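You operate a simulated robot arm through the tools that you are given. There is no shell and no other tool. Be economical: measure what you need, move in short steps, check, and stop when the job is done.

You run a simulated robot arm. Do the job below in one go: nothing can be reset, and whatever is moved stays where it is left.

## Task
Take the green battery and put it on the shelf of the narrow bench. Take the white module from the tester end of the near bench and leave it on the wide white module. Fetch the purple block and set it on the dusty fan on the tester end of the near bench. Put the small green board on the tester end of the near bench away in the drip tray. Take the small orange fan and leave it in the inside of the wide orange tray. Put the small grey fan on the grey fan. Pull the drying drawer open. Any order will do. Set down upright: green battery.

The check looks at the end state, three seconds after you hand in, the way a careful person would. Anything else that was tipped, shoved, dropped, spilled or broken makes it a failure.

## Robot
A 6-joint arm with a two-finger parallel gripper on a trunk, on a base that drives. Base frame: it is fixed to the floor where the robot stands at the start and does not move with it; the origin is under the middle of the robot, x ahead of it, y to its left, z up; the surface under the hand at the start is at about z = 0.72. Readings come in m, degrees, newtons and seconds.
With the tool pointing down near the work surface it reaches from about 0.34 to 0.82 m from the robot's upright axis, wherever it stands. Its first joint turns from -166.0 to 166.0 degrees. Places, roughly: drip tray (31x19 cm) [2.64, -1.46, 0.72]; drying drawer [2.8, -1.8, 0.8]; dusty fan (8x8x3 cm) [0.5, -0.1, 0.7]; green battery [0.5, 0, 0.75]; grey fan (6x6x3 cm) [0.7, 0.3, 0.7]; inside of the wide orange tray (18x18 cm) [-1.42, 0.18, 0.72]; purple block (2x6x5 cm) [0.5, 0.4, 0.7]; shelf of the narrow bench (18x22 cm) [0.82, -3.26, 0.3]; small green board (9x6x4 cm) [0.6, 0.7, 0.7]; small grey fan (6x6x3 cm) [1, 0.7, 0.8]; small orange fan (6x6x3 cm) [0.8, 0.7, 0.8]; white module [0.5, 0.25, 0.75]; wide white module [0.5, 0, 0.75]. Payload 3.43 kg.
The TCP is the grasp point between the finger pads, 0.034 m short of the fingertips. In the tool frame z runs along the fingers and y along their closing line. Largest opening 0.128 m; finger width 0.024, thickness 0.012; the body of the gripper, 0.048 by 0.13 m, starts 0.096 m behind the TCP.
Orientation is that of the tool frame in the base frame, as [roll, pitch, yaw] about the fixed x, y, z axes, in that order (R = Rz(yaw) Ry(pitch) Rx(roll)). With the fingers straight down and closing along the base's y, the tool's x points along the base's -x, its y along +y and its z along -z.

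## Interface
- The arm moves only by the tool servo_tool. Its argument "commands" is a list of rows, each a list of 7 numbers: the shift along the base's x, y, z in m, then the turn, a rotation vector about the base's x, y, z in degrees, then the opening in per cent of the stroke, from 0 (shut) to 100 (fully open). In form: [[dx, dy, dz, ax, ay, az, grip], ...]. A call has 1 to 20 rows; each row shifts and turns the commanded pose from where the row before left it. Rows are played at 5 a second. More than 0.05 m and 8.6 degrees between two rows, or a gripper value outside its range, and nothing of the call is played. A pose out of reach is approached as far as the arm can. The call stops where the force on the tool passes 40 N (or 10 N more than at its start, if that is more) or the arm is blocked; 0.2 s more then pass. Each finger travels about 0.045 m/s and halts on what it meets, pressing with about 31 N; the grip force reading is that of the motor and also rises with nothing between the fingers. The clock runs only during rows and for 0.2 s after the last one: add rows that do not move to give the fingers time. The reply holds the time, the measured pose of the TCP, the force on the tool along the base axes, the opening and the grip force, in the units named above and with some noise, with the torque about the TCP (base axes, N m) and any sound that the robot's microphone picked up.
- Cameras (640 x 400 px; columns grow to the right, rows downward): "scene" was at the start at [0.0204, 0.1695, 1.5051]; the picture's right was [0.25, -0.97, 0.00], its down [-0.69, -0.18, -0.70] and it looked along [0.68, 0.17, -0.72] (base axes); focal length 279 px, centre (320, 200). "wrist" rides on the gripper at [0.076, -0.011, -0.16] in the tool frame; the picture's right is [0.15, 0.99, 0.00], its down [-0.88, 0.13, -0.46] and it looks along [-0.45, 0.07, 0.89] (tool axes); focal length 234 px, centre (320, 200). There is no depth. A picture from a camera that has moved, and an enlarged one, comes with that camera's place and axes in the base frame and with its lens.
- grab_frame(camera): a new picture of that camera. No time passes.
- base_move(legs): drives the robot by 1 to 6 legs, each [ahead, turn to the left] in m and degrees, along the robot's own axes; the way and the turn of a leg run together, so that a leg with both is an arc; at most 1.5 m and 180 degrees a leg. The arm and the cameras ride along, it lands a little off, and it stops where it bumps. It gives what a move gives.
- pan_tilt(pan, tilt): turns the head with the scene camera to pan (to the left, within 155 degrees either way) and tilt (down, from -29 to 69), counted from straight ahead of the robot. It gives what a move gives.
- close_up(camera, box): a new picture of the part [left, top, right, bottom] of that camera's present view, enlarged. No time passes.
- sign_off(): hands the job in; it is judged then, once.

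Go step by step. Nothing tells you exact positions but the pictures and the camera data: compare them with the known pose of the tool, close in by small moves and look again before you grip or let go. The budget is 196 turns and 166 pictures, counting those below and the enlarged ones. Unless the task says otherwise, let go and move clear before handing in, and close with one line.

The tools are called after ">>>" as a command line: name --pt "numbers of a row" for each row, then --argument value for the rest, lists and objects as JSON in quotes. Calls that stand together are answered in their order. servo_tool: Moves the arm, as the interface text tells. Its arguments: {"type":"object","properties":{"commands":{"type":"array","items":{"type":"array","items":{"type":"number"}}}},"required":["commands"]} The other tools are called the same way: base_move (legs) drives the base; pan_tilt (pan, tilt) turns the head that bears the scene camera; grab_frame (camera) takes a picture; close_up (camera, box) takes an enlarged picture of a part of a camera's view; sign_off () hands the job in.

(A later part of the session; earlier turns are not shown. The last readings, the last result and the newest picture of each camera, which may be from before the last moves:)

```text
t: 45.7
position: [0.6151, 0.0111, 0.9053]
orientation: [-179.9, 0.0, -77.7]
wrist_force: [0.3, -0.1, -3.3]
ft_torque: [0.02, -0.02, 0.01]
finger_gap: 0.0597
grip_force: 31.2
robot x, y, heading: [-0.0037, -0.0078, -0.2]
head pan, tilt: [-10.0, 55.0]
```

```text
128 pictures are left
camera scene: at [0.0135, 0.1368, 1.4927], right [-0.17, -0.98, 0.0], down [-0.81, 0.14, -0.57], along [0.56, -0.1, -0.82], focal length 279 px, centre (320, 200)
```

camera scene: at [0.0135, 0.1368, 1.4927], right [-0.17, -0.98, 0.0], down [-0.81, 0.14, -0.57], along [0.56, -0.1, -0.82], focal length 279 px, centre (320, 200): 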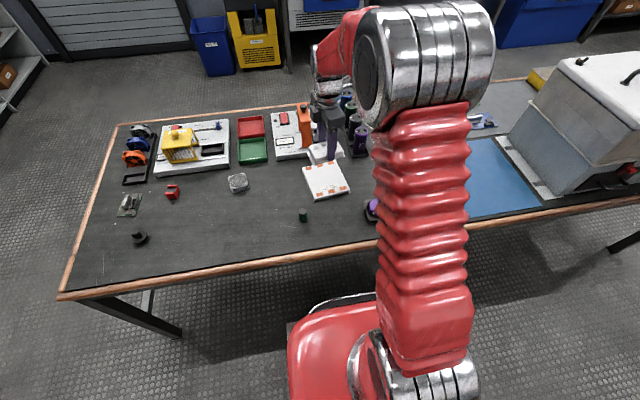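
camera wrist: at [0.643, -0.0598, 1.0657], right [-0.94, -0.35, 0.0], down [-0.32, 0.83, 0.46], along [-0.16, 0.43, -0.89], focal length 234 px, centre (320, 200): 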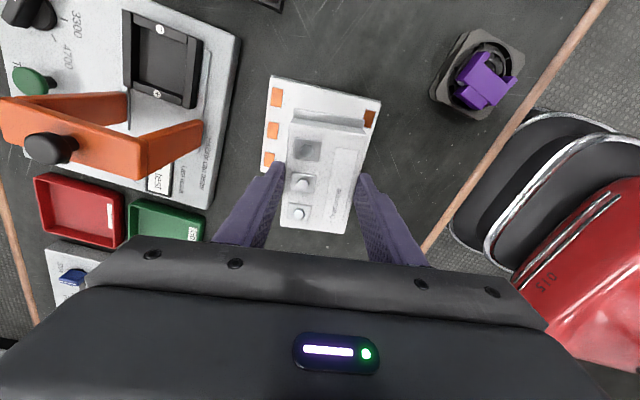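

Positions agree: wide module centre (0.617, 0.010), orientation matched. Lowering.

>>> servo_tool --pt "0.002 -0.001 -0.04 0 0 0 20" --pt "0 0 -0.04 0 0 0 20" --pt "0 0 -0.015 0 0 0 20" --pt "0 0 0 0 0 0 20"

>>> grab_frame --camera "wrist"

>>> close_up --camera "scene" --box '[280, 130, 370, 210]'

```text
t: 46.7
position: [0.6141, 0.0119, 0.8138]
orientation: [-180.0, -0.1, -77.7]
wrist_force: [0.3, -0.8, -3.2]
ft_torque: [0.02, -0.01, -0.01]
finger_gap: 0.0595
grip_force: 31.1
robot x, y, heading: [0.0026, -0.0096, -0.1]
head pan, tilt: [-10.0, 55.0]
```

```text
127 pictures are left
camera wrist: at [0.6425, -0.0603, 0.973], right [-0.94, -0.35, 0.0], down [-0.32, 0.83, 0.46], along [-0.16, 0.43, -0.89], focal length 234 px, centre (320, 200)
```

wrist: 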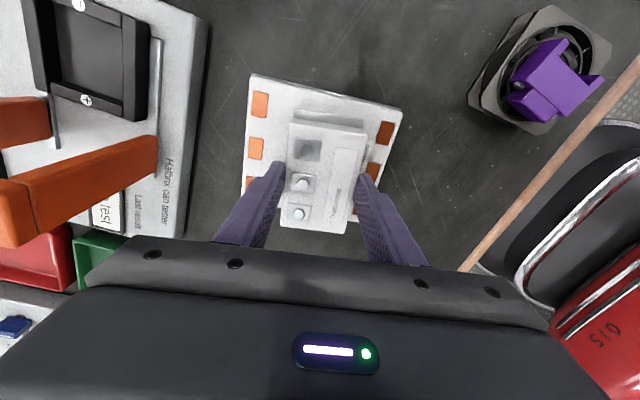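

```text
5.00 times, centred on (325, 170) of scene
camera zoom: at [0.0136, 0.1368, 1.4927], right [-0.17, -0.98, 0.0], down [-0.81, 0.14, -0.57], along [0.56, -0.1, -0.82], focal length 1396 px, centre (295, 350)
```

zoom: 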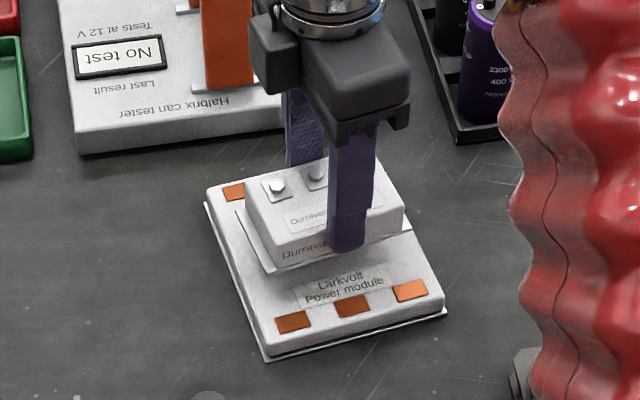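

Nice centring. Lower gently to contact.

>>> servo_tool --pt "0 0 -0.006 0 0 0 20" --pt "0 0 -0.006 0 0 0 20" --pt "0 0 0 0 0 0 20"

>>> servo_tool --pt "0 0 -0.004 0 0 0 20" --pt "0 0 0 0 0 0 20"

>>> servo_tool --pt "0 0 -0.003 0 0 0 20" --pt "0 0 0 0 0 0 20"

```text
t: 47.5
position: [0.6145, 0.0107, 0.8017]
orientation: [-180.0, 0.0, -77.7]
wrist_force: [0.1, -0.7, -3.0]
ft_torque: [0.01, 0.02, 0.02]
finger_gap: 0.0598
grip_force: 31.0
robot x, y, heading: [-0.0001, -0.0085, 0.2]
head pan, tilt: [-10.0, 55.0]
```

```text
t: 48.1
position: [0.6145, 0.0107, 0.7957]
orientation: [179.9, 0.0, -77.8]
wrist_force: [0.3, 0.1, -3.0]
ft_torque: [0.02, 0.04, 0.01]
finger_gap: 0.0595
grip_force: 31.4
robot x, y, heading: [0.0008, -0.0089, -0.0]
head pan, tilt: [-10.0, 55.0]
```

```text
t: 48.7
position: [0.6161, 0.0115, 0.7939]
orientation: [-180.0, 0.0, -77.7]
wrist_force: [-0.5, -0.2, -3.1]
ft_torque: [-0.01, 0.03, 0.02]
finger_gap: 0.0596
grip_force: 30.5
robot x, y, heading: [-0.0006, -0.0102, -0.0]
head pan, tilt: [-10.0, 55.0]
```

>>> servo_tool --pt "0 0 -0.003 0 0 0 20" --pt "0 0 0 0 0 0 20"

>>> servo_tool --pt "0 0 -0.003 0 0 0 20" --pt "0 0 0 0 0 0 20"

```text
t: 49.3
position: [0.6167, 0.0117, 0.7901]
orientation: [180.0, 0.0, -77.6]
wrist_force: [1.0, 0.3, -3.7]
ft_torque: [-0.03, 0.03, 0.03]
finger_gap: 0.0595
grip_force: 31.0
robot x, y, heading: [0.0001, -0.0069, -0.0]
head pan, tilt: [-10.0, 55.0]
```

```text
t: 49.9
position: [0.6162, 0.0131, 0.7863]
orientation: [180.0, 0.1, -77.6]
wrist_force: [-2.2, -2.0, 6.9]
ft_torque: [-0.05, 0.36, 0.04]
finger_gap: 0.0595
grip_force: 30.9
robot x, y, heading: [-0.0043, -0.0069, -0.1]
head pan, tilt: [-10.0, 55.0]
```

Contact. Release and rise.

>>> servo_tool --pt "0 0 0.001 0 0 0 55" --pt "0 0 0 0 0 0 65" --pt "0 0 0 0 0 0 70" --pt "0 0 0.04 0 0 0 75" --pt "0 0 0.05 0 0 0 75" --pt "0 0 0.05 0 0 0 75"

>>> grab_frame --camera "wrist"

```text
t: 51.3
position: [0.6136, 0.0121, 0.9284]
orientation: [179.9, 0.0, -77.7]
wrist_force: [0.4, -0.1, 1.0]
ft_torque: [0.0, 0.02, 0.0]
finger_gap: 0.096
grip_force: 0.0
robot x, y, heading: [-0.0002, -0.0129, -0.1]
head pan, tilt: [-10.0, 55.0]
```

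```text
125 pictures are left
camera wrist: at [0.6415, -0.0599, 1.0869], right [-0.94, -0.35, 0.0], down [-0.31, 0.83, 0.46], along [-0.16, 0.43, -0.89], focal length 234 px, centre (320, 200)
```

wrist: 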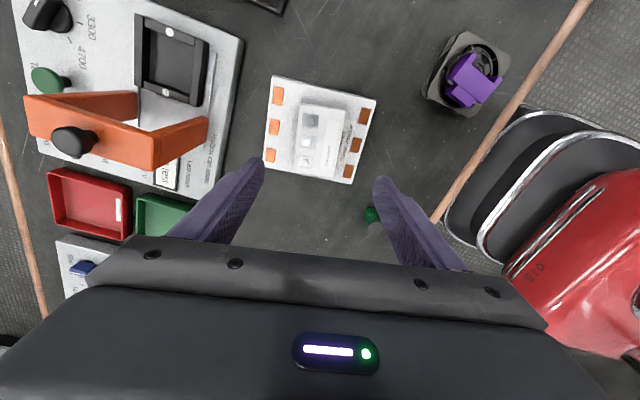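

White module sits on the wide one. Now the battery (≈2.6 cm × 5 cm, at (0.479, 0.1085)); for the low shelf I'll grip it with the tool tilted 45° outward. I back the base 0.15 m for room and turn the tool.

>>> base_move --legs '[[-0.15, 0]]'

>>> servo_tool --pt "0 0 0.01 0 0 -8.5 60" --pt "0 0 0.01 0 0 -8.5 60" --pt "0 0 0 0 0 -8.5 60" --pt "0 0 0 0 0 -8.5 60" --pt "0 0 0 0 0 -8.5 60" --pt "0 0 0 0 0 -8.5 60" --pt "0 0 0 0 0 -8.5 60" --pt "0 0 0 0 0 -8.5 60" --pt "0 0 0 0 0 -8.5 60" --pt "0 0 0 0 0 -8.5 60" --pt "0 0 0 0 0 -8.5 60" --pt "0 0 0 0 0 -8.5 60" --pt "-0.01 0.015 0 0 -7.5 0 60" --pt "-0.01 0.015 0 0 -7.5 0 60" --pt "-0.01 0.015 0 0 -7.5 0 60" --pt "-0.01 0.015 0 0 -7.5 0 60" --pt "-0.01 0.015 0 0 -7.5 0 60" --pt "-0.01 0.015 0 0 -7.5 0 60" --pt "0 0 0 0 0 0 60"

>>> grab_frame --camera "wrist"

>>> grab_frame --camera "scene"

```text
t: 52.9
position: [0.4655, 0.0117, 0.9291]
orientation: [180.0, 0.0, -77.5]
wrist_force: [0.2, 0.4, -0.3]
ft_torque: [0.02, 0.02, -0.02]
finger_gap: 0.096
grip_force: 0.0
robot x, y, heading: [-0.1468, -0.0044, 0.1]
head pan, tilt: [-10.0, 55.0]
```

```text
t: 56.9
position: [0.41, 0.0882, 0.9477]
orientation: [-178.4, 40.4, -179.4]
wrist_force: [-0.1, -0.1, 0.2]
ft_torque: [-0.01, 0.04, -0.01]
finger_gap: 0.0769
grip_force: 0.0
out of reach, approached as far as the arm can: row 18
robot x, y, heading: [-0.1488, -0.006, 0.1]
head pan, tilt: [-10.0, 55.0]
```

```text
124 pictures are left
camera wrist: at [0.2492, 0.08, 1.0193], right [-0.1, 0.99, -0.11], down [0.37, 0.15, 0.92], along [0.92, 0.05, -0.38], focal length 234 px, centre (320, 200)
```

wrist: 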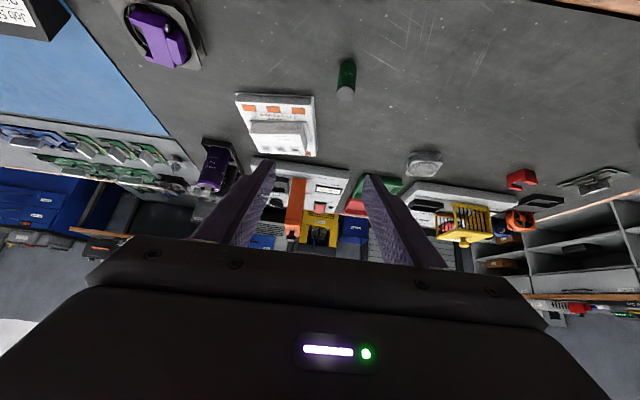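

```text
123 pictures are left
camera scene: at [-0.1356, 0.1367, 1.4927], right [-0.17, -0.99, 0.0], down [-0.81, 0.14, -0.57], along [0.56, -0.1, -0.82], focal length 279 px, centre (320, 200)
```

scene: 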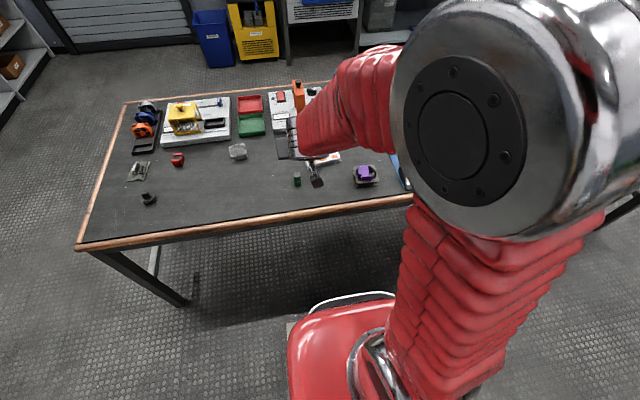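

The tilt is limited close in; I back another 0.15 m and then move forward to the pre-grasp pose.

>>> base_move --legs '[[-0.15, 0]]'

>>> servo_tool --pt "0.04 0.005 0 0 0 0 50" --pt "0.04 0.005 -0.02 0 -4.6 0 50" --pt "0.04 0.005 -0.03 0 0 0 50" --pt "0 0.005 -0.04 0 0 0 50" --pt "0 0 0 0 0 0 50"

>>> grab_frame --camera "wrist"

```text
t: 58.5
position: [0.2597, 0.0875, 0.9475]
orientation: [-178.5, 40.5, -179.5]
wrist_force: [0.1, 0.0, 0.1]
ft_torque: [0.0, 0.0, -0.02]
finger_gap: 0.077
grip_force: 0.1
robot x, y, heading: [-0.2984, -0.0105, 0.4]
head pan, tilt: [-10.0, 55.0]
```

```text
refused: row 3 steps farther than a row can; nothing moved
```

```text
122 pictures are left
camera wrist: at [0.0987, 0.0793, 1.0194], right [-0.1, 0.99, -0.12], down [0.37, 0.15, 0.92], along [0.92, 0.05, -0.38], focal length 234 px, centre (320, 200)
```

wrist: 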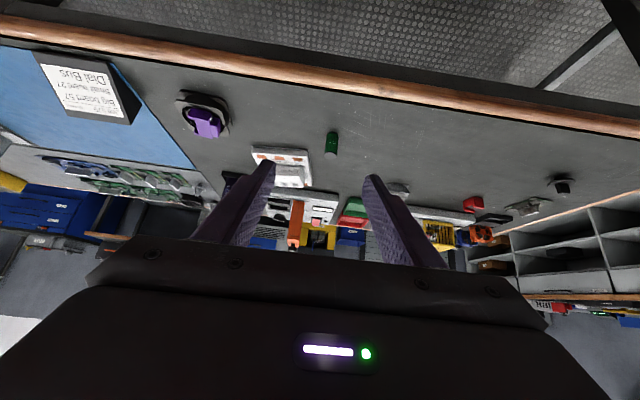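

>>> servo_tool --pt "0.04 0.005 0 1.1 0 0 50" --pt "0.04 0.005 -0.02 0 -4.6 0 50" --pt "0.04 0.005 -0.025 0 0 0 50" --pt "0 0.005 -0.045 0 0 0 50" --pt "0 0 0 0 0 0 50"

>>> grab_frame --camera "wrist"

```text
t: 59.7
position: [0.3799, 0.1058, 0.8556]
orientation: [180.0, 45.0, 179.6]
wrist_force: [-0.1, 0.0, 0.0]
ft_torque: [-0.01, 0.0, -0.01]
finger_gap: 0.0639
grip_force: 0.0
robot x, y, heading: [-0.2994, -0.0083, 0.2]
head pan, tilt: [-10.0, 55.0]
```

```text
121 pictures are left
camera wrist: at [0.214, 0.0953, 0.9144], right [-0.09, 0.99, -0.1], down [0.3, 0.13, 0.95], along [0.95, 0.06, -0.31], focal length 234 px, centre (320, 200)
```

wrist: 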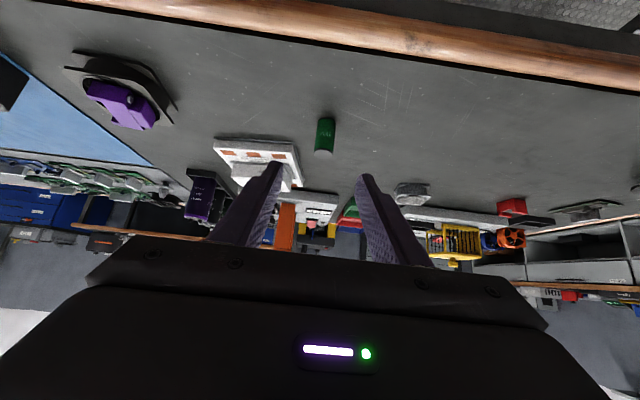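

Battery at about (0.477, 0.108). Advance along the tool axis.

>>> servo_tool --pt "0.03 0.002 -0.03 0 0 0 50" --pt "0.03 0 -0.03 0 0 0 50" --pt "0.02 0 -0.02 0 0 0 50" --pt "0.01 0 -0.012 0 0 0 50" --pt "0 0 0 0 0 0 50"

>>> grab_frame --camera "wrist"

>>> close_up --camera "scene" --box '[260, 120, 360, 220]'

```text
t: 60.9
position: [0.4711, 0.1095, 0.7655]
orientation: [179.9, 45.1, 179.5]
wrist_force: [-0.3, 0.3, -0.6]
ft_torque: [0.0, -0.01, -0.01]
finger_gap: 0.0639
grip_force: 0.0
robot x, y, heading: [-0.3019, -0.0037, 0.2]
head pan, tilt: [-10.0, 55.0]
```

```text
120 pictures are left
camera wrist: at [0.3048, 0.0997, 0.8246], right [-0.09, 0.99, -0.1], down [0.3, 0.13, 0.95], along [0.95, 0.06, -0.31], focal length 234 px, centre (320, 200)
```

wrist: 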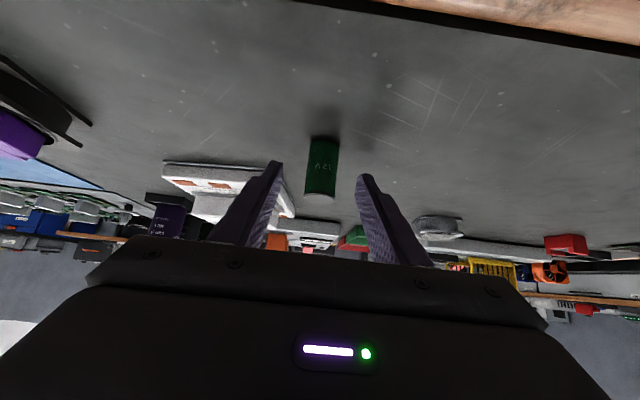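

```text
4.00 times, centred on (310, 170) of scene
camera zoom: at [-0.2861, 0.1365, 1.4927], right [-0.17, -0.98, 0.0], down [-0.81, 0.14, -0.57], along [0.56, -0.1, -0.82], focal length 1117 px, centre (360, 320)
```

zoom: 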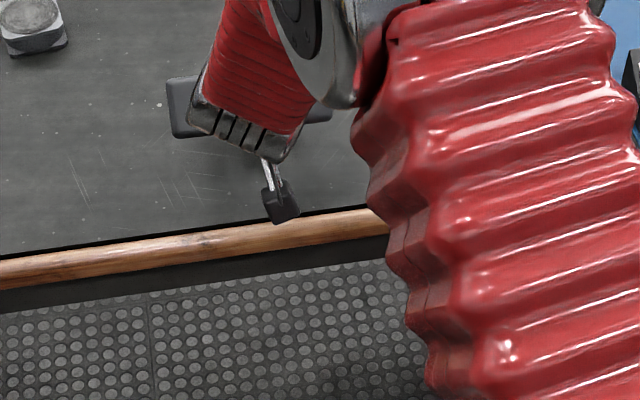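

Nearly there; a last 6 mm and then close.

>>> servo_tool --pt "0.004 0 -0.006 0 0 0 50" --pt "0 0 0 0 0 0 30" --pt "0 0 0 0 0 0 5" --pt "0 0 0 0 0 0 5" --pt "0 0 0 0 0 0 5" --pt "0 0 0 0 0 0 5" --pt "0 0 0 0 0 0 5"

>>> grab_frame --camera "wrist"

```text
t: 62.5
position: [0.4749, 0.1095, 0.7595]
orientation: [-179.9, 45.1, 179.6]
wrist_force: [0.6, 0.4, 0.5]
ft_torque: [0.01, -0.01, 0.05]
finger_gap: 0.0235
grip_force: 30.5
robot x, y, heading: [-0.3, -0.007, -0.1]
head pan, tilt: [-10.0, 55.0]
```

```text
118 pictures are left
camera wrist: at [0.3085, 0.0997, 0.8183], right [-0.09, 0.99, -0.1], down [0.3, 0.13, 0.95], along [0.95, 0.06, -0.31], focal length 234 px, centre (320, 200)
```

wrist: 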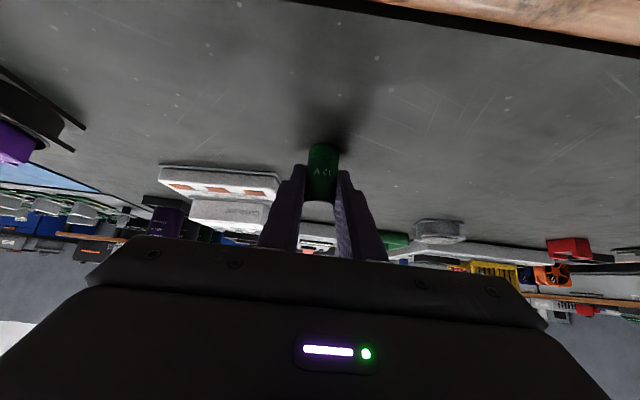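

Battery is held. Lift clear and drive toward the narrow bench.

>>> servo_tool --pt "0 0 0.04 0 0 0 5" --pt "0 0 0.05 0 0 0 5" --pt "-0.02 0 0.045 0 0 0 5" --pt "-0.02 0 0.045 0 0 0 5" --pt "-0.02 0 0.045 0 0 0 5" --pt "-0.02 0 0.04 0 0 0 5"

>>> base_move --legs '[[-0.1, 0], [0, -90], [1.2, 0]]'

>>> pan_tilt --pan 30 --tilt 30

>>> grab_frame --camera "scene"

```text
t: 63.9
position: [0.3939, 0.111, 1.0253]
orientation: [179.9, 45.0, 179.6]
wrist_force: [0.5, 0.3, -1.2]
ft_torque: [0.0, -0.03, -0.03]
finger_gap: 0.0235
grip_force: 31.2
robot x, y, heading: [-0.2995, -0.0019, 0.0]
head pan, tilt: [-10.0, 55.0]
```

```text
t: 68.3
position: [0.1628, -0.4304, 1.0269]
orientation: [-180.0, 45.2, 132.9]
wrist_force: [0.1, -0.3, 0.0]
ft_torque: [0.02, 0.0, 0.03]
finger_gap: 0.0232
grip_force: 30.9
robot x, y, heading: [-0.3788, 0.0163, -47.0]
head pan, tilt: [-10.0, 55.0]
stopped in leg 2: the robot was blocked; the commanded pose is now the measured one
```

```text
t: 69.3
position: [0.1634, -0.4292, 1.0261]
orientation: [-180.0, 45.2, 132.9]
wrist_force: [0.9, -0.1, -0.9]
ft_torque: [-0.01, 0.0, 0.02]
finger_gap: 0.0233
grip_force: 30.8
robot x, y, heading: [-0.3769, 0.0133, -46.9]
head pan, tilt: [30.0, 30.0]
```

```text
117 pictures are left
camera scene: at [-0.2154, 0.1395, 1.5287], right [-0.29, -0.96, 0.0], down [-0.48, 0.15, -0.87], along [0.83, -0.25, -0.5], focal length 279 px, centre (320, 200)
```

scene: 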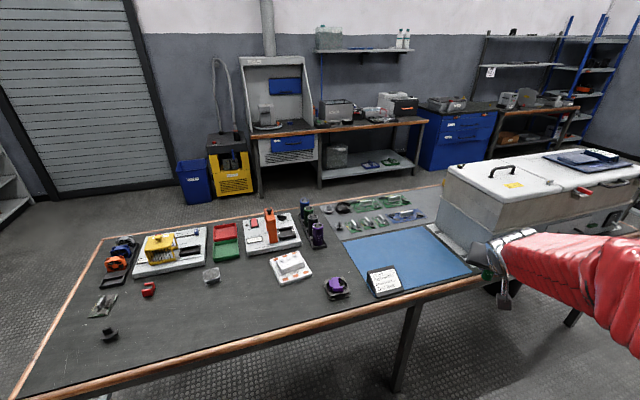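

The turn was blocked at -47°. I look around the base for what it touched.

>>> pan_tilt --pan 150 --tilt 50

>>> grab_frame --camera "scene"

>>> pan_tilt --pan -30 --tilt 55

>>> grab_frame --camera "scene"

>>> pan_tilt --pan -120 --tilt 45

>>> grab_frame --camera "scene"

```text
t: 71.3
position: [0.1633, -0.431, 1.0263]
orientation: [179.9, 45.1, 132.9]
wrist_force: [-0.2, 0.3, -0.5]
ft_torque: [0.01, -0.06, -0.04]
finger_gap: 0.0232
grip_force: 31.0
robot x, y, heading: [-0.3804, 0.0157, -46.8]
head pan, tilt: [150.0, 50.0]
```

```text
116 pictures are left
camera scene: at [-0.3194, 0.2408, 1.4993], right [0.97, 0.23, 0.0], down [0.17, -0.75, -0.64], along [-0.15, 0.63, -0.77], focal length 279 px, centre (320, 200)
```

scene: 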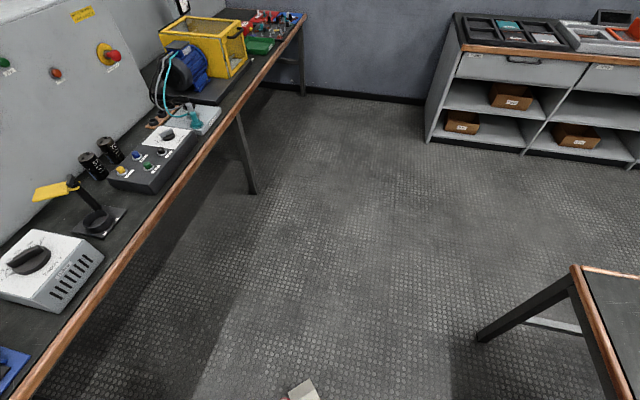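

```text
t: 74.0
position: [0.1632, -0.4301, 1.027]
orientation: [180.0, 45.1, 133.0]
wrist_force: [-0.4, 0.6, -0.7]
ft_torque: [0.01, 0.02, -0.01]
finger_gap: 0.0232
grip_force: 31.1
robot x, y, heading: [-0.3763, 0.0143, -47.1]
head pan, tilt: [-30.0, 55.0]
```

```text
115 pictures are left
camera scene: at [-0.2855, 0.0955, 1.4927], right [-0.97, -0.23, 0.0], down [-0.19, 0.8, -0.57], along [0.13, -0.56, -0.82], focal length 279 px, centre (320, 200)
```

scene: 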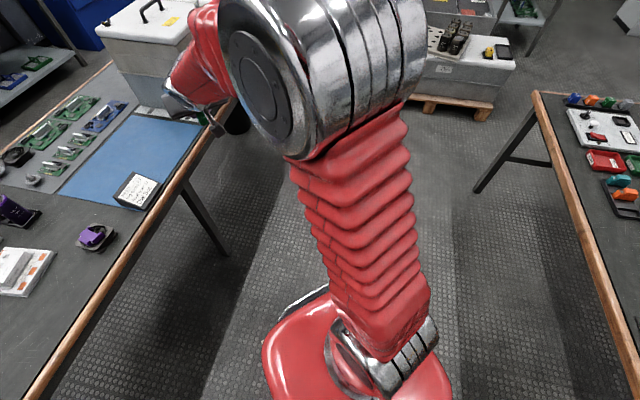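

```text
t: 75.7
position: [0.163, -0.4302, 1.0262]
orientation: [-180.0, 45.2, 132.9]
wrist_force: [-0.5, -0.1, -0.1]
ft_torque: [0.0, 0.02, -0.03]
finger_gap: 0.0235
grip_force: 30.9
robot x, y, heading: [-0.3785, 0.0175, -46.7]
head pan, tilt: [-120.0, 45.0]
```

```text
114 pictures are left
camera scene: at [-0.3811, 0.1472, 1.5062], right [-0.23, 0.97, 0.0], down [0.69, 0.16, -0.71], along [-0.69, -0.16, -0.71], focal length 279 px, centre (320, 200)
```

scene: 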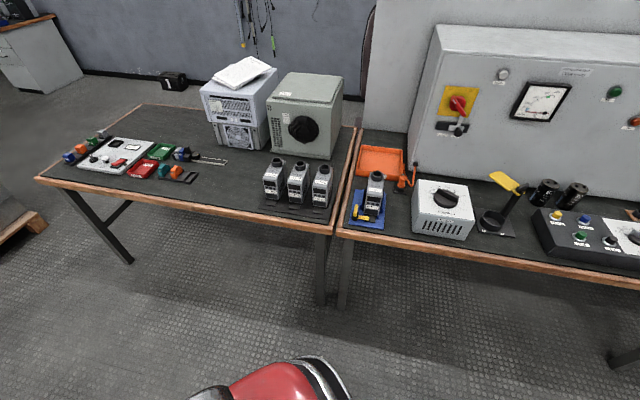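

The rear probably met the west bench edge (aisle is x -0.98 to 0.35). I edge forward a bit and finish the turn.

>>> base_move --legs '[[0.1, 0], [0, -43]]'

```text
t: 79.2
position: [-0.1244, -0.737, 1.0268]
orientation: [179.9, 45.3, 97.5]
wrist_force: [-1.1, -0.9, -0.7]
ft_torque: [-0.03, 0.0, -0.01]
finger_gap: 0.0234
grip_force: 31.5
robot x, y, heading: [-0.2818, -0.0591, -81.9]
head pan, tilt: [-120.0, 45.0]
stopped in leg 2: the robot was blocked; the commanded pose is now the measured one
```

>>> base_move --legs '[[0.3, 0], [0, -10], [0.7, 0]]'

>>> pan_tilt --pan 20 --tilt 30

>>> grab_frame --camera "scene"

```text
t: 87.1
position: [-0.2429, -1.7542, 1.0264]
orientation: [180.0, 45.2, 86.6]
wrist_force: [0.4, 1.0, -0.5]
ft_torque: [-0.02, 0.01, -0.01]
finger_gap: 0.0231
grip_force: 31.0
robot x, y, heading: [-0.2703, -1.056, -92.7]
head pan, tilt: [-120.0, 45.0]
```

```text
t: 89.3
position: [-0.2441, -1.7542, 1.0287]
orientation: [179.9, 45.2, 86.6]
wrist_force: [0.0, -0.4, -0.7]
ft_torque: [0.0, 0.01, 0.02]
finger_gap: 0.0234
grip_force: 30.8
robot x, y, heading: [-0.2711, -1.0522, -92.9]
head pan, tilt: [20.0, 30.0]
```

```text
113 pictures are left
camera scene: at [-0.0847, -1.0907, 1.5288], right [-0.96, -0.3, 0.0], down [-0.15, 0.48, -0.87], along [0.26, -0.83, -0.5], focal length 279 px, centre (320, 200)
```

scene: 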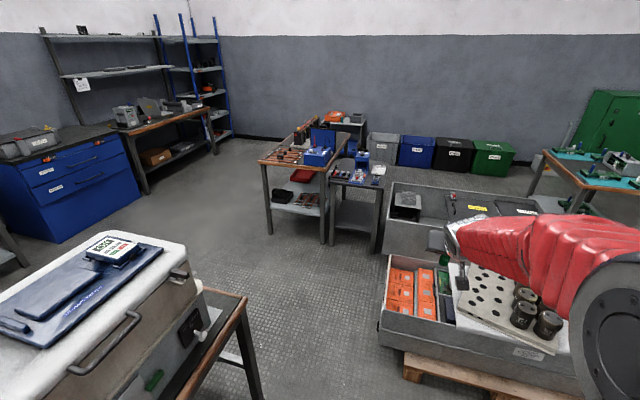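

>>> close_up --camera "scene" --box '[240, 100, 400, 260]'

```text
2.50 times, centred on (320, 180) of scene
camera zoom: at [-0.0847, -1.0907, 1.5288], right [-0.96, -0.3, 0.0], down [-0.15, 0.48, -0.87], along [0.26, -0.83, -0.5], focal length 698 px, centre (320, 250)
```

zoom: 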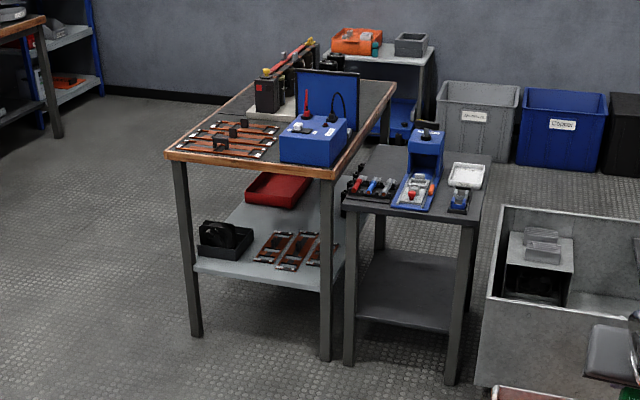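

The free shelf spot lies between the dark box and the red tray, reachable from the bench's east side. The gap past the crates looks too tight, so I'll go the long way round the near bench's left end, reversing first.

>>> base_move --legs '[[0, 2.8], [-1.4, 0], [-1.15, 0]]'

>>> pan_tilt --pan 110 --tilt 40

>>> grab_frame --camera "scene"

```text
t: 106.1
position: [-0.2257, 0.8055, 1.0277]
orientation: [179.8, 45.3, 90.9]
wrist_force: [-0.3, -0.1, -0.6]
ft_torque: [-0.02, 0.02, 0.0]
finger_gap: 0.0229
grip_force: 31.1
robot x, y, heading: [-0.3047, 1.5029, -88.5]
head pan, tilt: [20.0, 30.0]
```

```text
t: 107.8
position: [-0.225, 0.8058, 1.0288]
orientation: [179.9, 45.1, 90.9]
wrist_force: [-0.4, 0.0, -0.6]
ft_torque: [0.02, 0.0, -0.01]
finger_gap: 0.0229
grip_force: 30.9
robot x, y, heading: [-0.3101, 1.5024, -88.3]
head pan, tilt: [110.0, 40.0]
```

```text
111 pictures are left
camera scene: at [-0.07, 1.595, 1.5135], right [0.37, -0.93, 0.0], down [-0.6, -0.23, -0.77], along [0.71, 0.28, -0.64], focal length 279 px, centre (320, 200)
```

scene: 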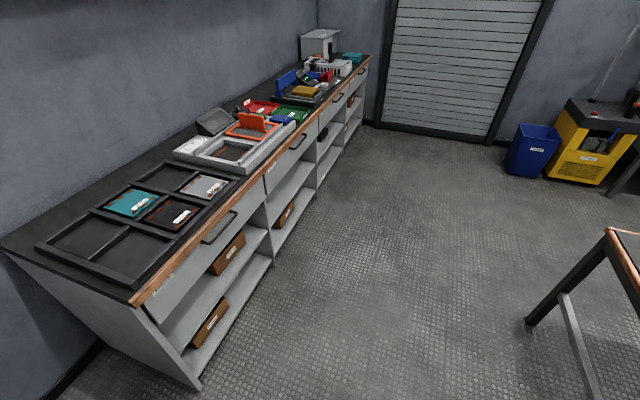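

Clear floor. Turn to face +x and drive along the left end to the east aisle.

>>> base_move --legs '[[0, 88.3], [1.0, 0], [0.95, 0]]'

>>> pan_tilt --pan -80 --tilt 35

>>> grab_frame --camera "scene"

```text
t: 110.9
position: [0.1998, 1.0238, 1.0285]
orientation: [-180.0, 45.1, 130.9]
wrist_force: [0.3, -0.3, 0.5]
ft_torque: [-0.01, -0.02, -0.02]
finger_gap: 0.023
grip_force: 31.4
robot x, y, heading: [-0.3362, 1.4831, -48.1]
head pan, tilt: [110.0, 40.0]
stopped in leg 1: the robot was blocked; the commanded pose is now the measured one
```

```text
t: 113.7
position: [0.2011, 1.0239, 1.0292]
orientation: [180.0, 45.1, 130.9]
wrist_force: [-1.3, 0.6, -0.8]
ft_torque: [0.02, 0.01, -0.03]
finger_gap: 0.0228
grip_force: 31.0
robot x, y, heading: [-0.3311, 1.4826, -47.9]
head pan, tilt: [-80.0, 35.0]
```

```text
110 pictures are left
camera scene: at [-0.3049, 1.5649, 1.521], right [-0.79, 0.61, 0.0], down [0.35, 0.45, -0.82], along [-0.5, -0.65, -0.57], focal length 279 px, centre (320, 200)
```

scene: 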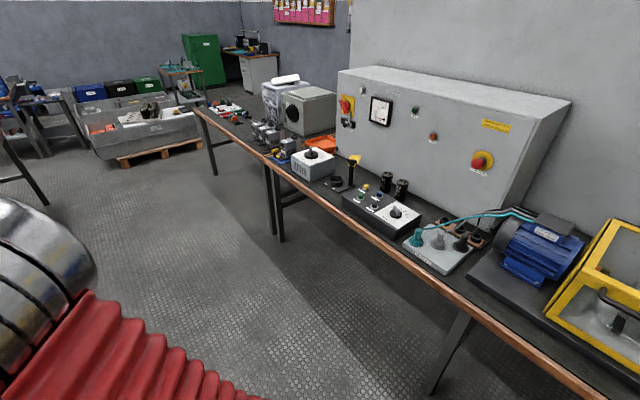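

Same rear contact as before; I move forward 0.25 m then finish the turn.

>>> base_move --legs '[[0.25, 0], [0, 48]]'

```text
t: 118.7
position: [0.543, 1.3412, 1.0294]
orientation: [-180.0, 45.2, 175.8]
wrist_force: [-1.0, -0.7, -0.3]
ft_torque: [0.06, 0.02, -0.01]
finger_gap: 0.0231
grip_force: 30.7
robot x, y, heading: [-0.159, 1.2704, -2.7]
head pan, tilt: [-80.0, 35.0]
stopped in leg 2: the robot was blocked; the commanded pose is now the measured one
```

>>> base_move --legs '[[0.3, 10], [1.0, 0], [0.5, -7]]'

>>> pan_tilt --pan -60 --tilt 40

>>> grab_frame --camera "scene"

```text
t: 130.9
position: [2.3549, 1.52, 1.0296]
orientation: [-180.0, 45.1, 177.9]
wrist_force: [0.0, -0.3, -0.6]
ft_torque: [0.01, 0.0, 0.02]
finger_gap: 0.0231
grip_force: 31.0
robot x, y, heading: [1.6552, 1.4236, -1.1]
head pan, tilt: [-80.0, 35.0]
```

```text
t: 131.8
position: [2.3542, 1.5198, 1.029]
orientation: [-180.0, 45.0, 177.9]
wrist_force: [0.3, 0.1, 0.3]
ft_torque: [0.0, 0.01, -0.05]
finger_gap: 0.0229
grip_force: 30.7
robot x, y, heading: [1.6569, 1.4186, -0.7]
head pan, tilt: [-60.0, 40.0]
```

```text
109 pictures are left
camera scene: at [1.6401, 1.5051, 1.5134], right [-0.87, -0.49, 0.0], down [-0.31, 0.56, -0.77], along [0.37, -0.67, -0.64], focal length 279 px, centre (320, 200)
```

scene: 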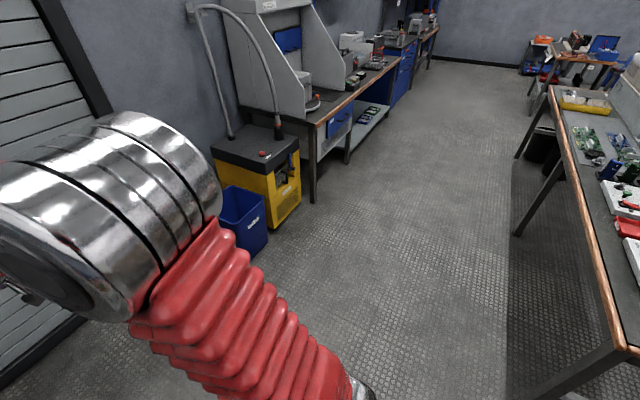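

East aisle is clear. Turn right and drive down toward the narrow bench's east side.

>>> base_move --legs '[[0, -89.3], [1.5, 0], [1.5, 0], [0.8, 0]]'

>>> pan_tilt --pan -35 --tilt 40

>>> grab_frame --camera "scene"

```text
t: 135.2
position: [2.2132, 0.9898, 1.0309]
orientation: [179.9, 45.0, 132.1]
wrist_force: [0.0, 0.0, 0.0]
ft_torque: [0.02, -0.01, 0.01]
finger_gap: 0.023
grip_force: 31.0
robot x, y, heading: [1.6771, 1.4455, -47.0]
head pan, tilt: [-60.0, 40.0]
stopped in leg 1: the robot was blocked; the commanded pose is now the measured one
```

```text
t: 136.1
position: [2.2129, 0.9901, 1.0292]
orientation: [-180.0, 45.3, 132.0]
wrist_force: [0.2, -0.3, -0.3]
ft_torque: [-0.02, 0.0, 0.01]
finger_gap: 0.0229
grip_force: 30.8
robot x, y, heading: [1.6726, 1.444, -46.9]
head pan, tilt: [-35.0, 40.0]
```

```text
108 pictures are left
camera scene: at [1.7645, 1.511, 1.5134], right [-0.99, -0.14, 0.0], down [-0.09, 0.64, -0.77], along [0.1, -0.76, -0.64], focal length 279 px, centre (320, 200)
```

scene: 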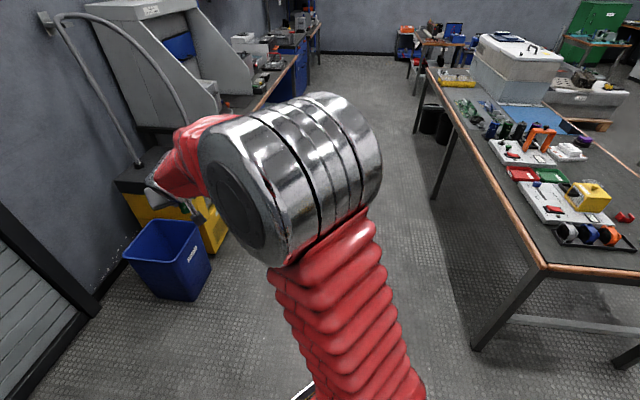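

Every big turn stops after about 45°, so it seems a single-leg limit rather than an obstacle. I'll turn in smaller legs.

>>> base_move --legs '[[0, -22], [0, -21], [1.5, 0], [1.5, 0], [0.7, 0]]'

>>> pan_tilt --pan -30 --tilt 40

>>> grab_frame --camera "scene"

```text
t: 139.2
position: [1.8389, 0.7543, 1.0308]
orientation: [179.9, 45.2, 95.2]
wrist_force: [-0.2, 0.2, -0.1]
ft_torque: [0.01, 0.01, 0.0]
finger_gap: 0.0231
grip_force: 30.8
robot x, y, heading: [1.7061, 1.4451, -83.4]
head pan, tilt: [-35.0, 40.0]
stopped in leg 2: the robot was blocked; the commanded pose is now the measured one
```

```text
t: 139.9
position: [1.838, 0.7543, 1.0314]
orientation: [180.0, 45.1, 95.3]
wrist_force: [-0.1, 1.5, 0.4]
ft_torque: [-0.01, -0.02, 0.04]
finger_gap: 0.0231
grip_force: 30.6
robot x, y, heading: [1.7034, 1.4442, -83.4]
head pan, tilt: [-30.0, 40.0]
```

```text
107 pictures are left
camera scene: at [1.8205, 1.443, 1.5134], right [-0.92, 0.4, 0.0], down [0.26, 0.59, -0.77], along [-0.3, -0.7, -0.64], focal length 279 px, centre (320, 200)
```

scene: 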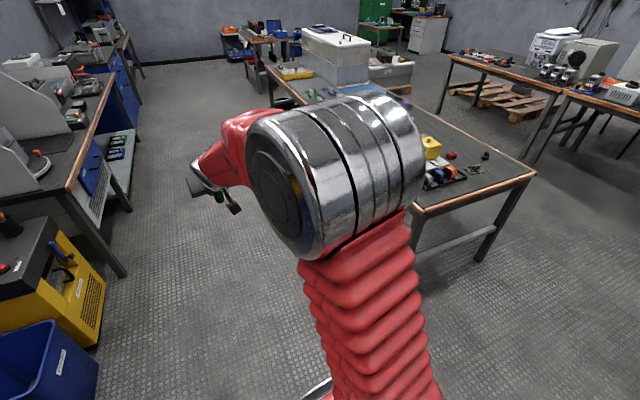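

>>> base_move --legs '[[0, -6.6], [1.5, 0], [1.5, 0], [0.7, 0]]'

>>> pan_tilt --pan -30 --tilt 40

>>> grab_frame --camera "scene"

```text
t: 164.0
position: [1.759, -2.9537, 1.0315]
orientation: [-180.0, 45.1, 89.0]
wrist_force: [0.4, 0.2, -0.8]
ft_torque: [0.05, -0.03, 0.04]
finger_gap: 0.0228
grip_force: 31.0
robot x, y, heading: [1.7032, -2.2554, -89.6]
head pan, tilt: [-30.0, 40.0]
```

```text
t: 164.6
position: [1.7589, -2.9536, 1.0328]
orientation: [-180.0, 45.2, 89.0]
wrist_force: [1.3, 0.3, 0.1]
ft_torque: [-0.01, 0.01, -0.01]
finger_gap: 0.0228
grip_force: 31.2
robot x, y, heading: [1.6994, -2.2529, -89.8]
head pan, tilt: [-30.0, 40.0]
```

```text
106 pictures are left
camera scene: at [1.8191, -2.2667, 1.5134], right [-0.87, 0.5, 0.0], down [0.32, 0.56, -0.77], along [-0.38, -0.67, -0.64], focal length 279 px, centre (320, 200)
```

scene: 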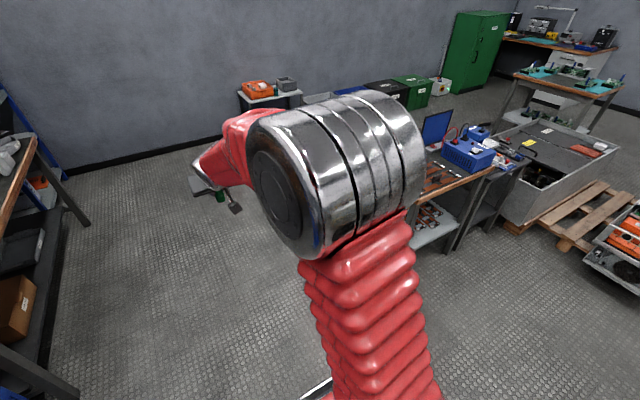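

Now beside the narrow bench. Drive forward and turn toward it in small legs.

>>> base_move --legs '[[1.02, 0], [0, -44]]'

>>> base_move --legs '[[0, -34]]'

>>> base_move --legs '[[0, -12]]'

>>> pan_tilt --pan 25 --tilt 50

>>> grab_frame --camera "scene"

>>> grab_frame --camera "wrist"

```text
t: 173.6
position: [1.3865, -3.891, 1.0325]
orientation: [179.8, 45.1, 55.8]
wrist_force: [0.0, -0.1, 0.7]
ft_torque: [0.03, -0.05, 0.0]
finger_gap: 0.0228
grip_force: 31.1
robot x, y, heading: [1.7419, -3.2804, -122.1]
head pan, tilt: [-30.0, 40.0]
stopped in leg 2: the robot was blocked; the commanded pose is now the measured one
```

```text
t: 175.9
position: [1.1324, -3.6409, 1.032]
orientation: [179.8, 45.1, 26.5]
wrist_force: [0.1, -0.6, -0.7]
ft_torque: [0.02, 0.01, 0.02]
finger_gap: 0.0228
grip_force: 30.9
robot x, y, heading: [1.7486, -3.305, -151.3]
head pan, tilt: [-30.0, 40.0]
stopped in leg 1: the robot was blocked; the commanded pose is now the measured one
```

```text
t: 177.3
position: [1.0728, -3.5068, 1.0331]
orientation: [179.8, 45.2, 14.4]
wrist_force: [-0.1, -0.2, -0.4]
ft_torque: [-0.02, -0.03, 0.01]
finger_gap: 0.0232
grip_force: 30.5
robot x, y, heading: [1.7488, -3.3071, -163.5]
head pan, tilt: [-30.0, 40.0]
```

```text
t: 178.6
position: [1.0729, -3.5056, 1.0339]
orientation: [179.9, 45.1, 14.4]
wrist_force: [-0.1, 0.1, 0.0]
ft_torque: [0.01, 0.01, 0.01]
finger_gap: 0.0229
grip_force: 30.9
robot x, y, heading: [1.7469, -3.3083, -163.0]
head pan, tilt: [25.0, 50.0]
```

```text
105 pictures are left
camera scene: at [1.7944, -3.4966, 1.4993], right [-0.66, 0.75, 0.0], down [0.57, 0.51, -0.64], along [-0.48, -0.43, -0.77], focal length 279 px, centre (320, 200)
```

scene: 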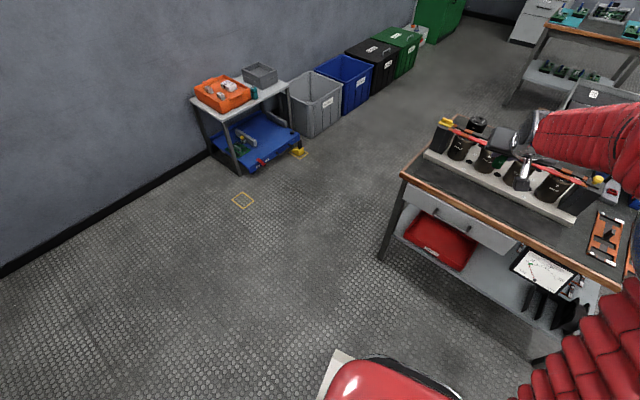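

```text
104 pictures are left
camera wrist: at [1.2321, -3.4533, 1.0921], right [0.35, -0.93, -0.1], down [-0.26, -0.2, 0.95], along [-0.9, -0.3, -0.31], focal length 234 px, centre (320, 200)
```

wrist: 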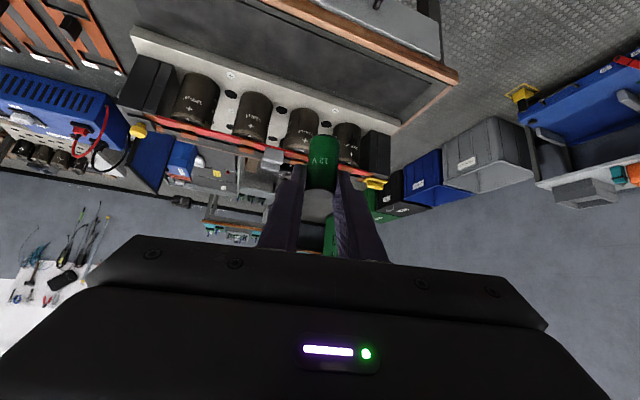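

>>> base_move --legs '[[0, -16.5]]'

>>> pan_tilt --pan 15 --tilt 55

>>> grab_frame --camera "scene"

```text
t: 180.2
position: [1.0442, -3.3033, 1.0343]
orientation: [179.8, 45.0, -2.2]
wrist_force: [1.0, -0.9, -0.1]
ft_torque: [-0.04, 0.02, -0.01]
finger_gap: 0.0231
grip_force: 30.7
robot x, y, heading: [1.7488, -3.3225, -179.9]
head pan, tilt: [25.0, 50.0]
```

```text
t: 181.0
position: [1.046, -3.3046, 1.0335]
orientation: [179.7, 45.1, -2.2]
wrist_force: [-0.4, 1.0, -0.5]
ft_torque: [-0.01, 0.02, -0.03]
finger_gap: 0.023
grip_force: 31.2
robot x, y, heading: [1.7471, -3.3236, -180.1]
head pan, tilt: [15.0, 55.0]
```

```text
103 pictures are left
camera scene: at [1.74, -3.5001, 1.4928], right [-0.26, 0.97, 0.0], down [0.79, 0.21, -0.57], along [-0.55, -0.15, -0.82], focal length 279 px, centre (320, 200)
```

scene: 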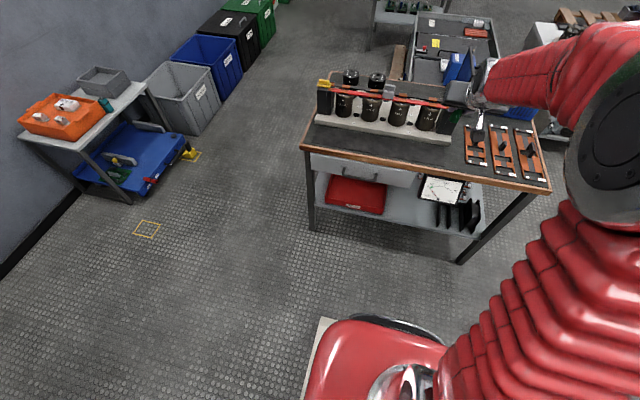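

>>> close_up --camera "scene" --box '[290, 120, 560, 270]'

```text
2.37 times, centred on (425, 195) of scene
camera zoom: at [1.74, -3.5001, 1.4928], right [-0.26, 0.97, 0.0], down [0.79, 0.21, -0.57], along [-0.55, -0.15, -0.82], focal length 662 px, centre (71, 212)
```

zoom: 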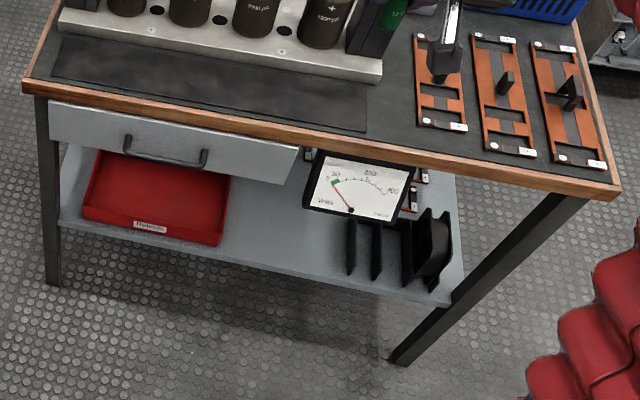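

The free spot is between the red tray and the black rack/meter. I lower the arm in front of the bench for a wrist-camera view into the shelf.

>>> servo_tool --pt "0.05 0.02 0 0 0 0 5" --pt "0.05 0.02 0 0 0 0 5" --pt "0.02 0 -0.045 0 0 0 5" --pt "0 0 -0.05 0 0 0 5" --pt "0 0 -0.05 0 0 0 5" --pt "0 0 -0.05 0 0 0 5" --pt "0 0 -0.05 0 0 0 5" --pt "0 0 -0.05 0 0 0 5" --pt "0 0 -0.05 0 0 0 5" --pt "0 0 -0.05 0 0 0 5" --pt "0 0 -0.05 0 0 0 5" --pt "0 0 0 0 0 0 5"

>>> grab_frame --camera "wrist"

>>> grab_frame --camera "scene"

```text
refused: row 1 steps farther than a row can; nothing moved
```

```text
101 pictures are left
camera wrist: at [1.2129, -3.2994, 1.0926], right [0.07, -0.99, -0.1], down [-0.3, -0.12, 0.95], along [-0.95, -0.03, -0.31], focal length 234 px, centre (320, 200)
```

wrist: 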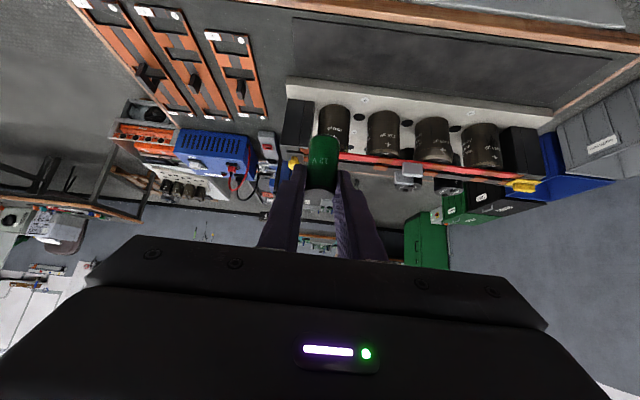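

```text
100 pictures are left
camera scene: at [1.74, -3.5001, 1.4928], right [-0.26, 0.97, 0.0], down [0.79, 0.21, -0.57], along [-0.55, -0.15, -0.82], focal length 279 px, centre (320, 200)
```

scene: 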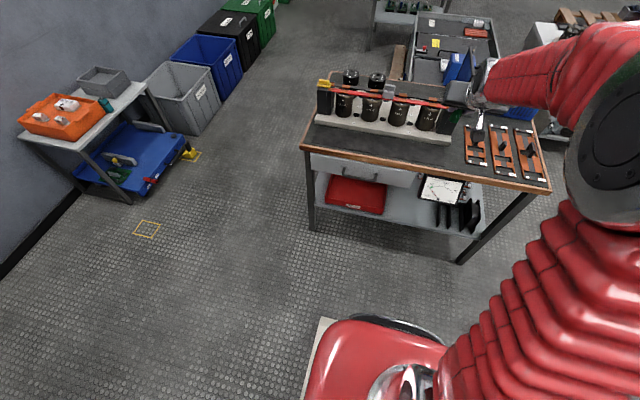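

>>> servo_tool --pt "0.045 0.02 0 0 0 0 5" --pt "0.045 0.02 0 0 0 0 5" --pt "0.02 0 -0.045 0 0 0 5" --pt "0 0 -0.05 0 0 0 5" --pt "0 0 -0.05 0 0 0 5" --pt "0 0 -0.05 0 0 0 5" --pt "0 0 -0.05 0 0 0 5" --pt "0 0 -0.05 0 0 0 5" --pt "0 0 -0.05 0 0 0 5" --pt "0 0 -0.05 0 0 0 5" --pt "0 0 -0.05 0 0 0 5" --pt "0 0 0 0 0 0 5"

>>> grab_frame --camera "wrist"

```text
t: 183.6
position: [1.1166, -3.2274, 0.6377]
orientation: [175.6, 44.3, -5.2]
wrist_force: [-0.1, -0.2, 0.7]
ft_torque: [0.01, 0.0, -0.04]
finger_gap: 0.0229
grip_force: 31.3
out of reach, approached as far as the arm can: row 4, 6, 7, 8, 9, 10, 11
robot x, y, heading: [1.7485, -3.3215, -180.0]
head pan, tilt: [15.0, 55.0]
```

```text
99 pictures are left
camera wrist: at [1.2838, -3.2197, 0.6976], right [0.07, -1.0, -0.05], down [-0.31, -0.07, 0.95], along [-0.95, -0.05, -0.32], focal length 234 px, centre (320, 200)
```

wrist: 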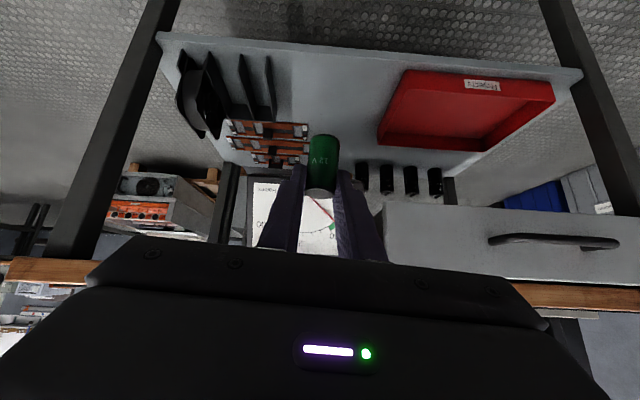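

The low tilted pose is out of reach this close in; it needs a longer radius. I back the base slightly and extend the arm instead.

>>> base_move --legs '[[-0.07, 0]]'

>>> servo_tool --pt "-0.035 0 0.02 0 0 0 5" --pt "-0.035 0 0.02 0 0 0 5" --pt "-0.03 0 0 0 0 0 5" --pt "0 0 0 0 0 0 5"

```text
t: 184.7
position: [1.1888, -3.2268, 0.6382]
orientation: [175.6, 44.3, -5.1]
wrist_force: [0.1, 0.2, -1.3]
ft_torque: [0.03, 0.0, -0.01]
finger_gap: 0.023
grip_force: 30.7
robot x, y, heading: [1.82, -3.3205, -179.8]
head pan, tilt: [15.0, 55.0]
```

```text
t: 185.7
position: [1.0893, -3.2286, 0.6795]
orientation: [175.6, 44.4, -5.0]
wrist_force: [0.4, -1.0, -1.1]
ft_torque: [0.03, 0.02, -0.01]
finger_gap: 0.023
grip_force: 30.8
robot x, y, heading: [1.8242, -3.3209, -179.9]
head pan, tilt: [15.0, 55.0]
```

Commands track again. I fix the small roll error, shift to y = -3.30 and lower in steps.

>>> servo_tool --pt "0 -0.035 0 3.1 0 4 5" --pt "0 -0.036 0 0 0 0 5" --pt "0 0 -0.04 0 0 0 5" --pt "0 0 -0.04 0 0 0 5" --pt "0 0 -0.04 0 0 0 5" --pt "0 0 0 0 0 0 5"

```text
t: 187.1
position: [1.0894, -3.2566, 0.5581]
orientation: [179.0, 44.2, 1.4]
wrist_force: [-0.1, 0.1, 0.4]
ft_torque: [-0.02, -0.05, -0.02]
finger_gap: 0.0231
grip_force: 31.6
out of reach, approached as far as the arm can: row 2, 3, 5
robot x, y, heading: [1.8176, -3.3242, -179.9]
head pan, tilt: [15.0, 55.0]
```

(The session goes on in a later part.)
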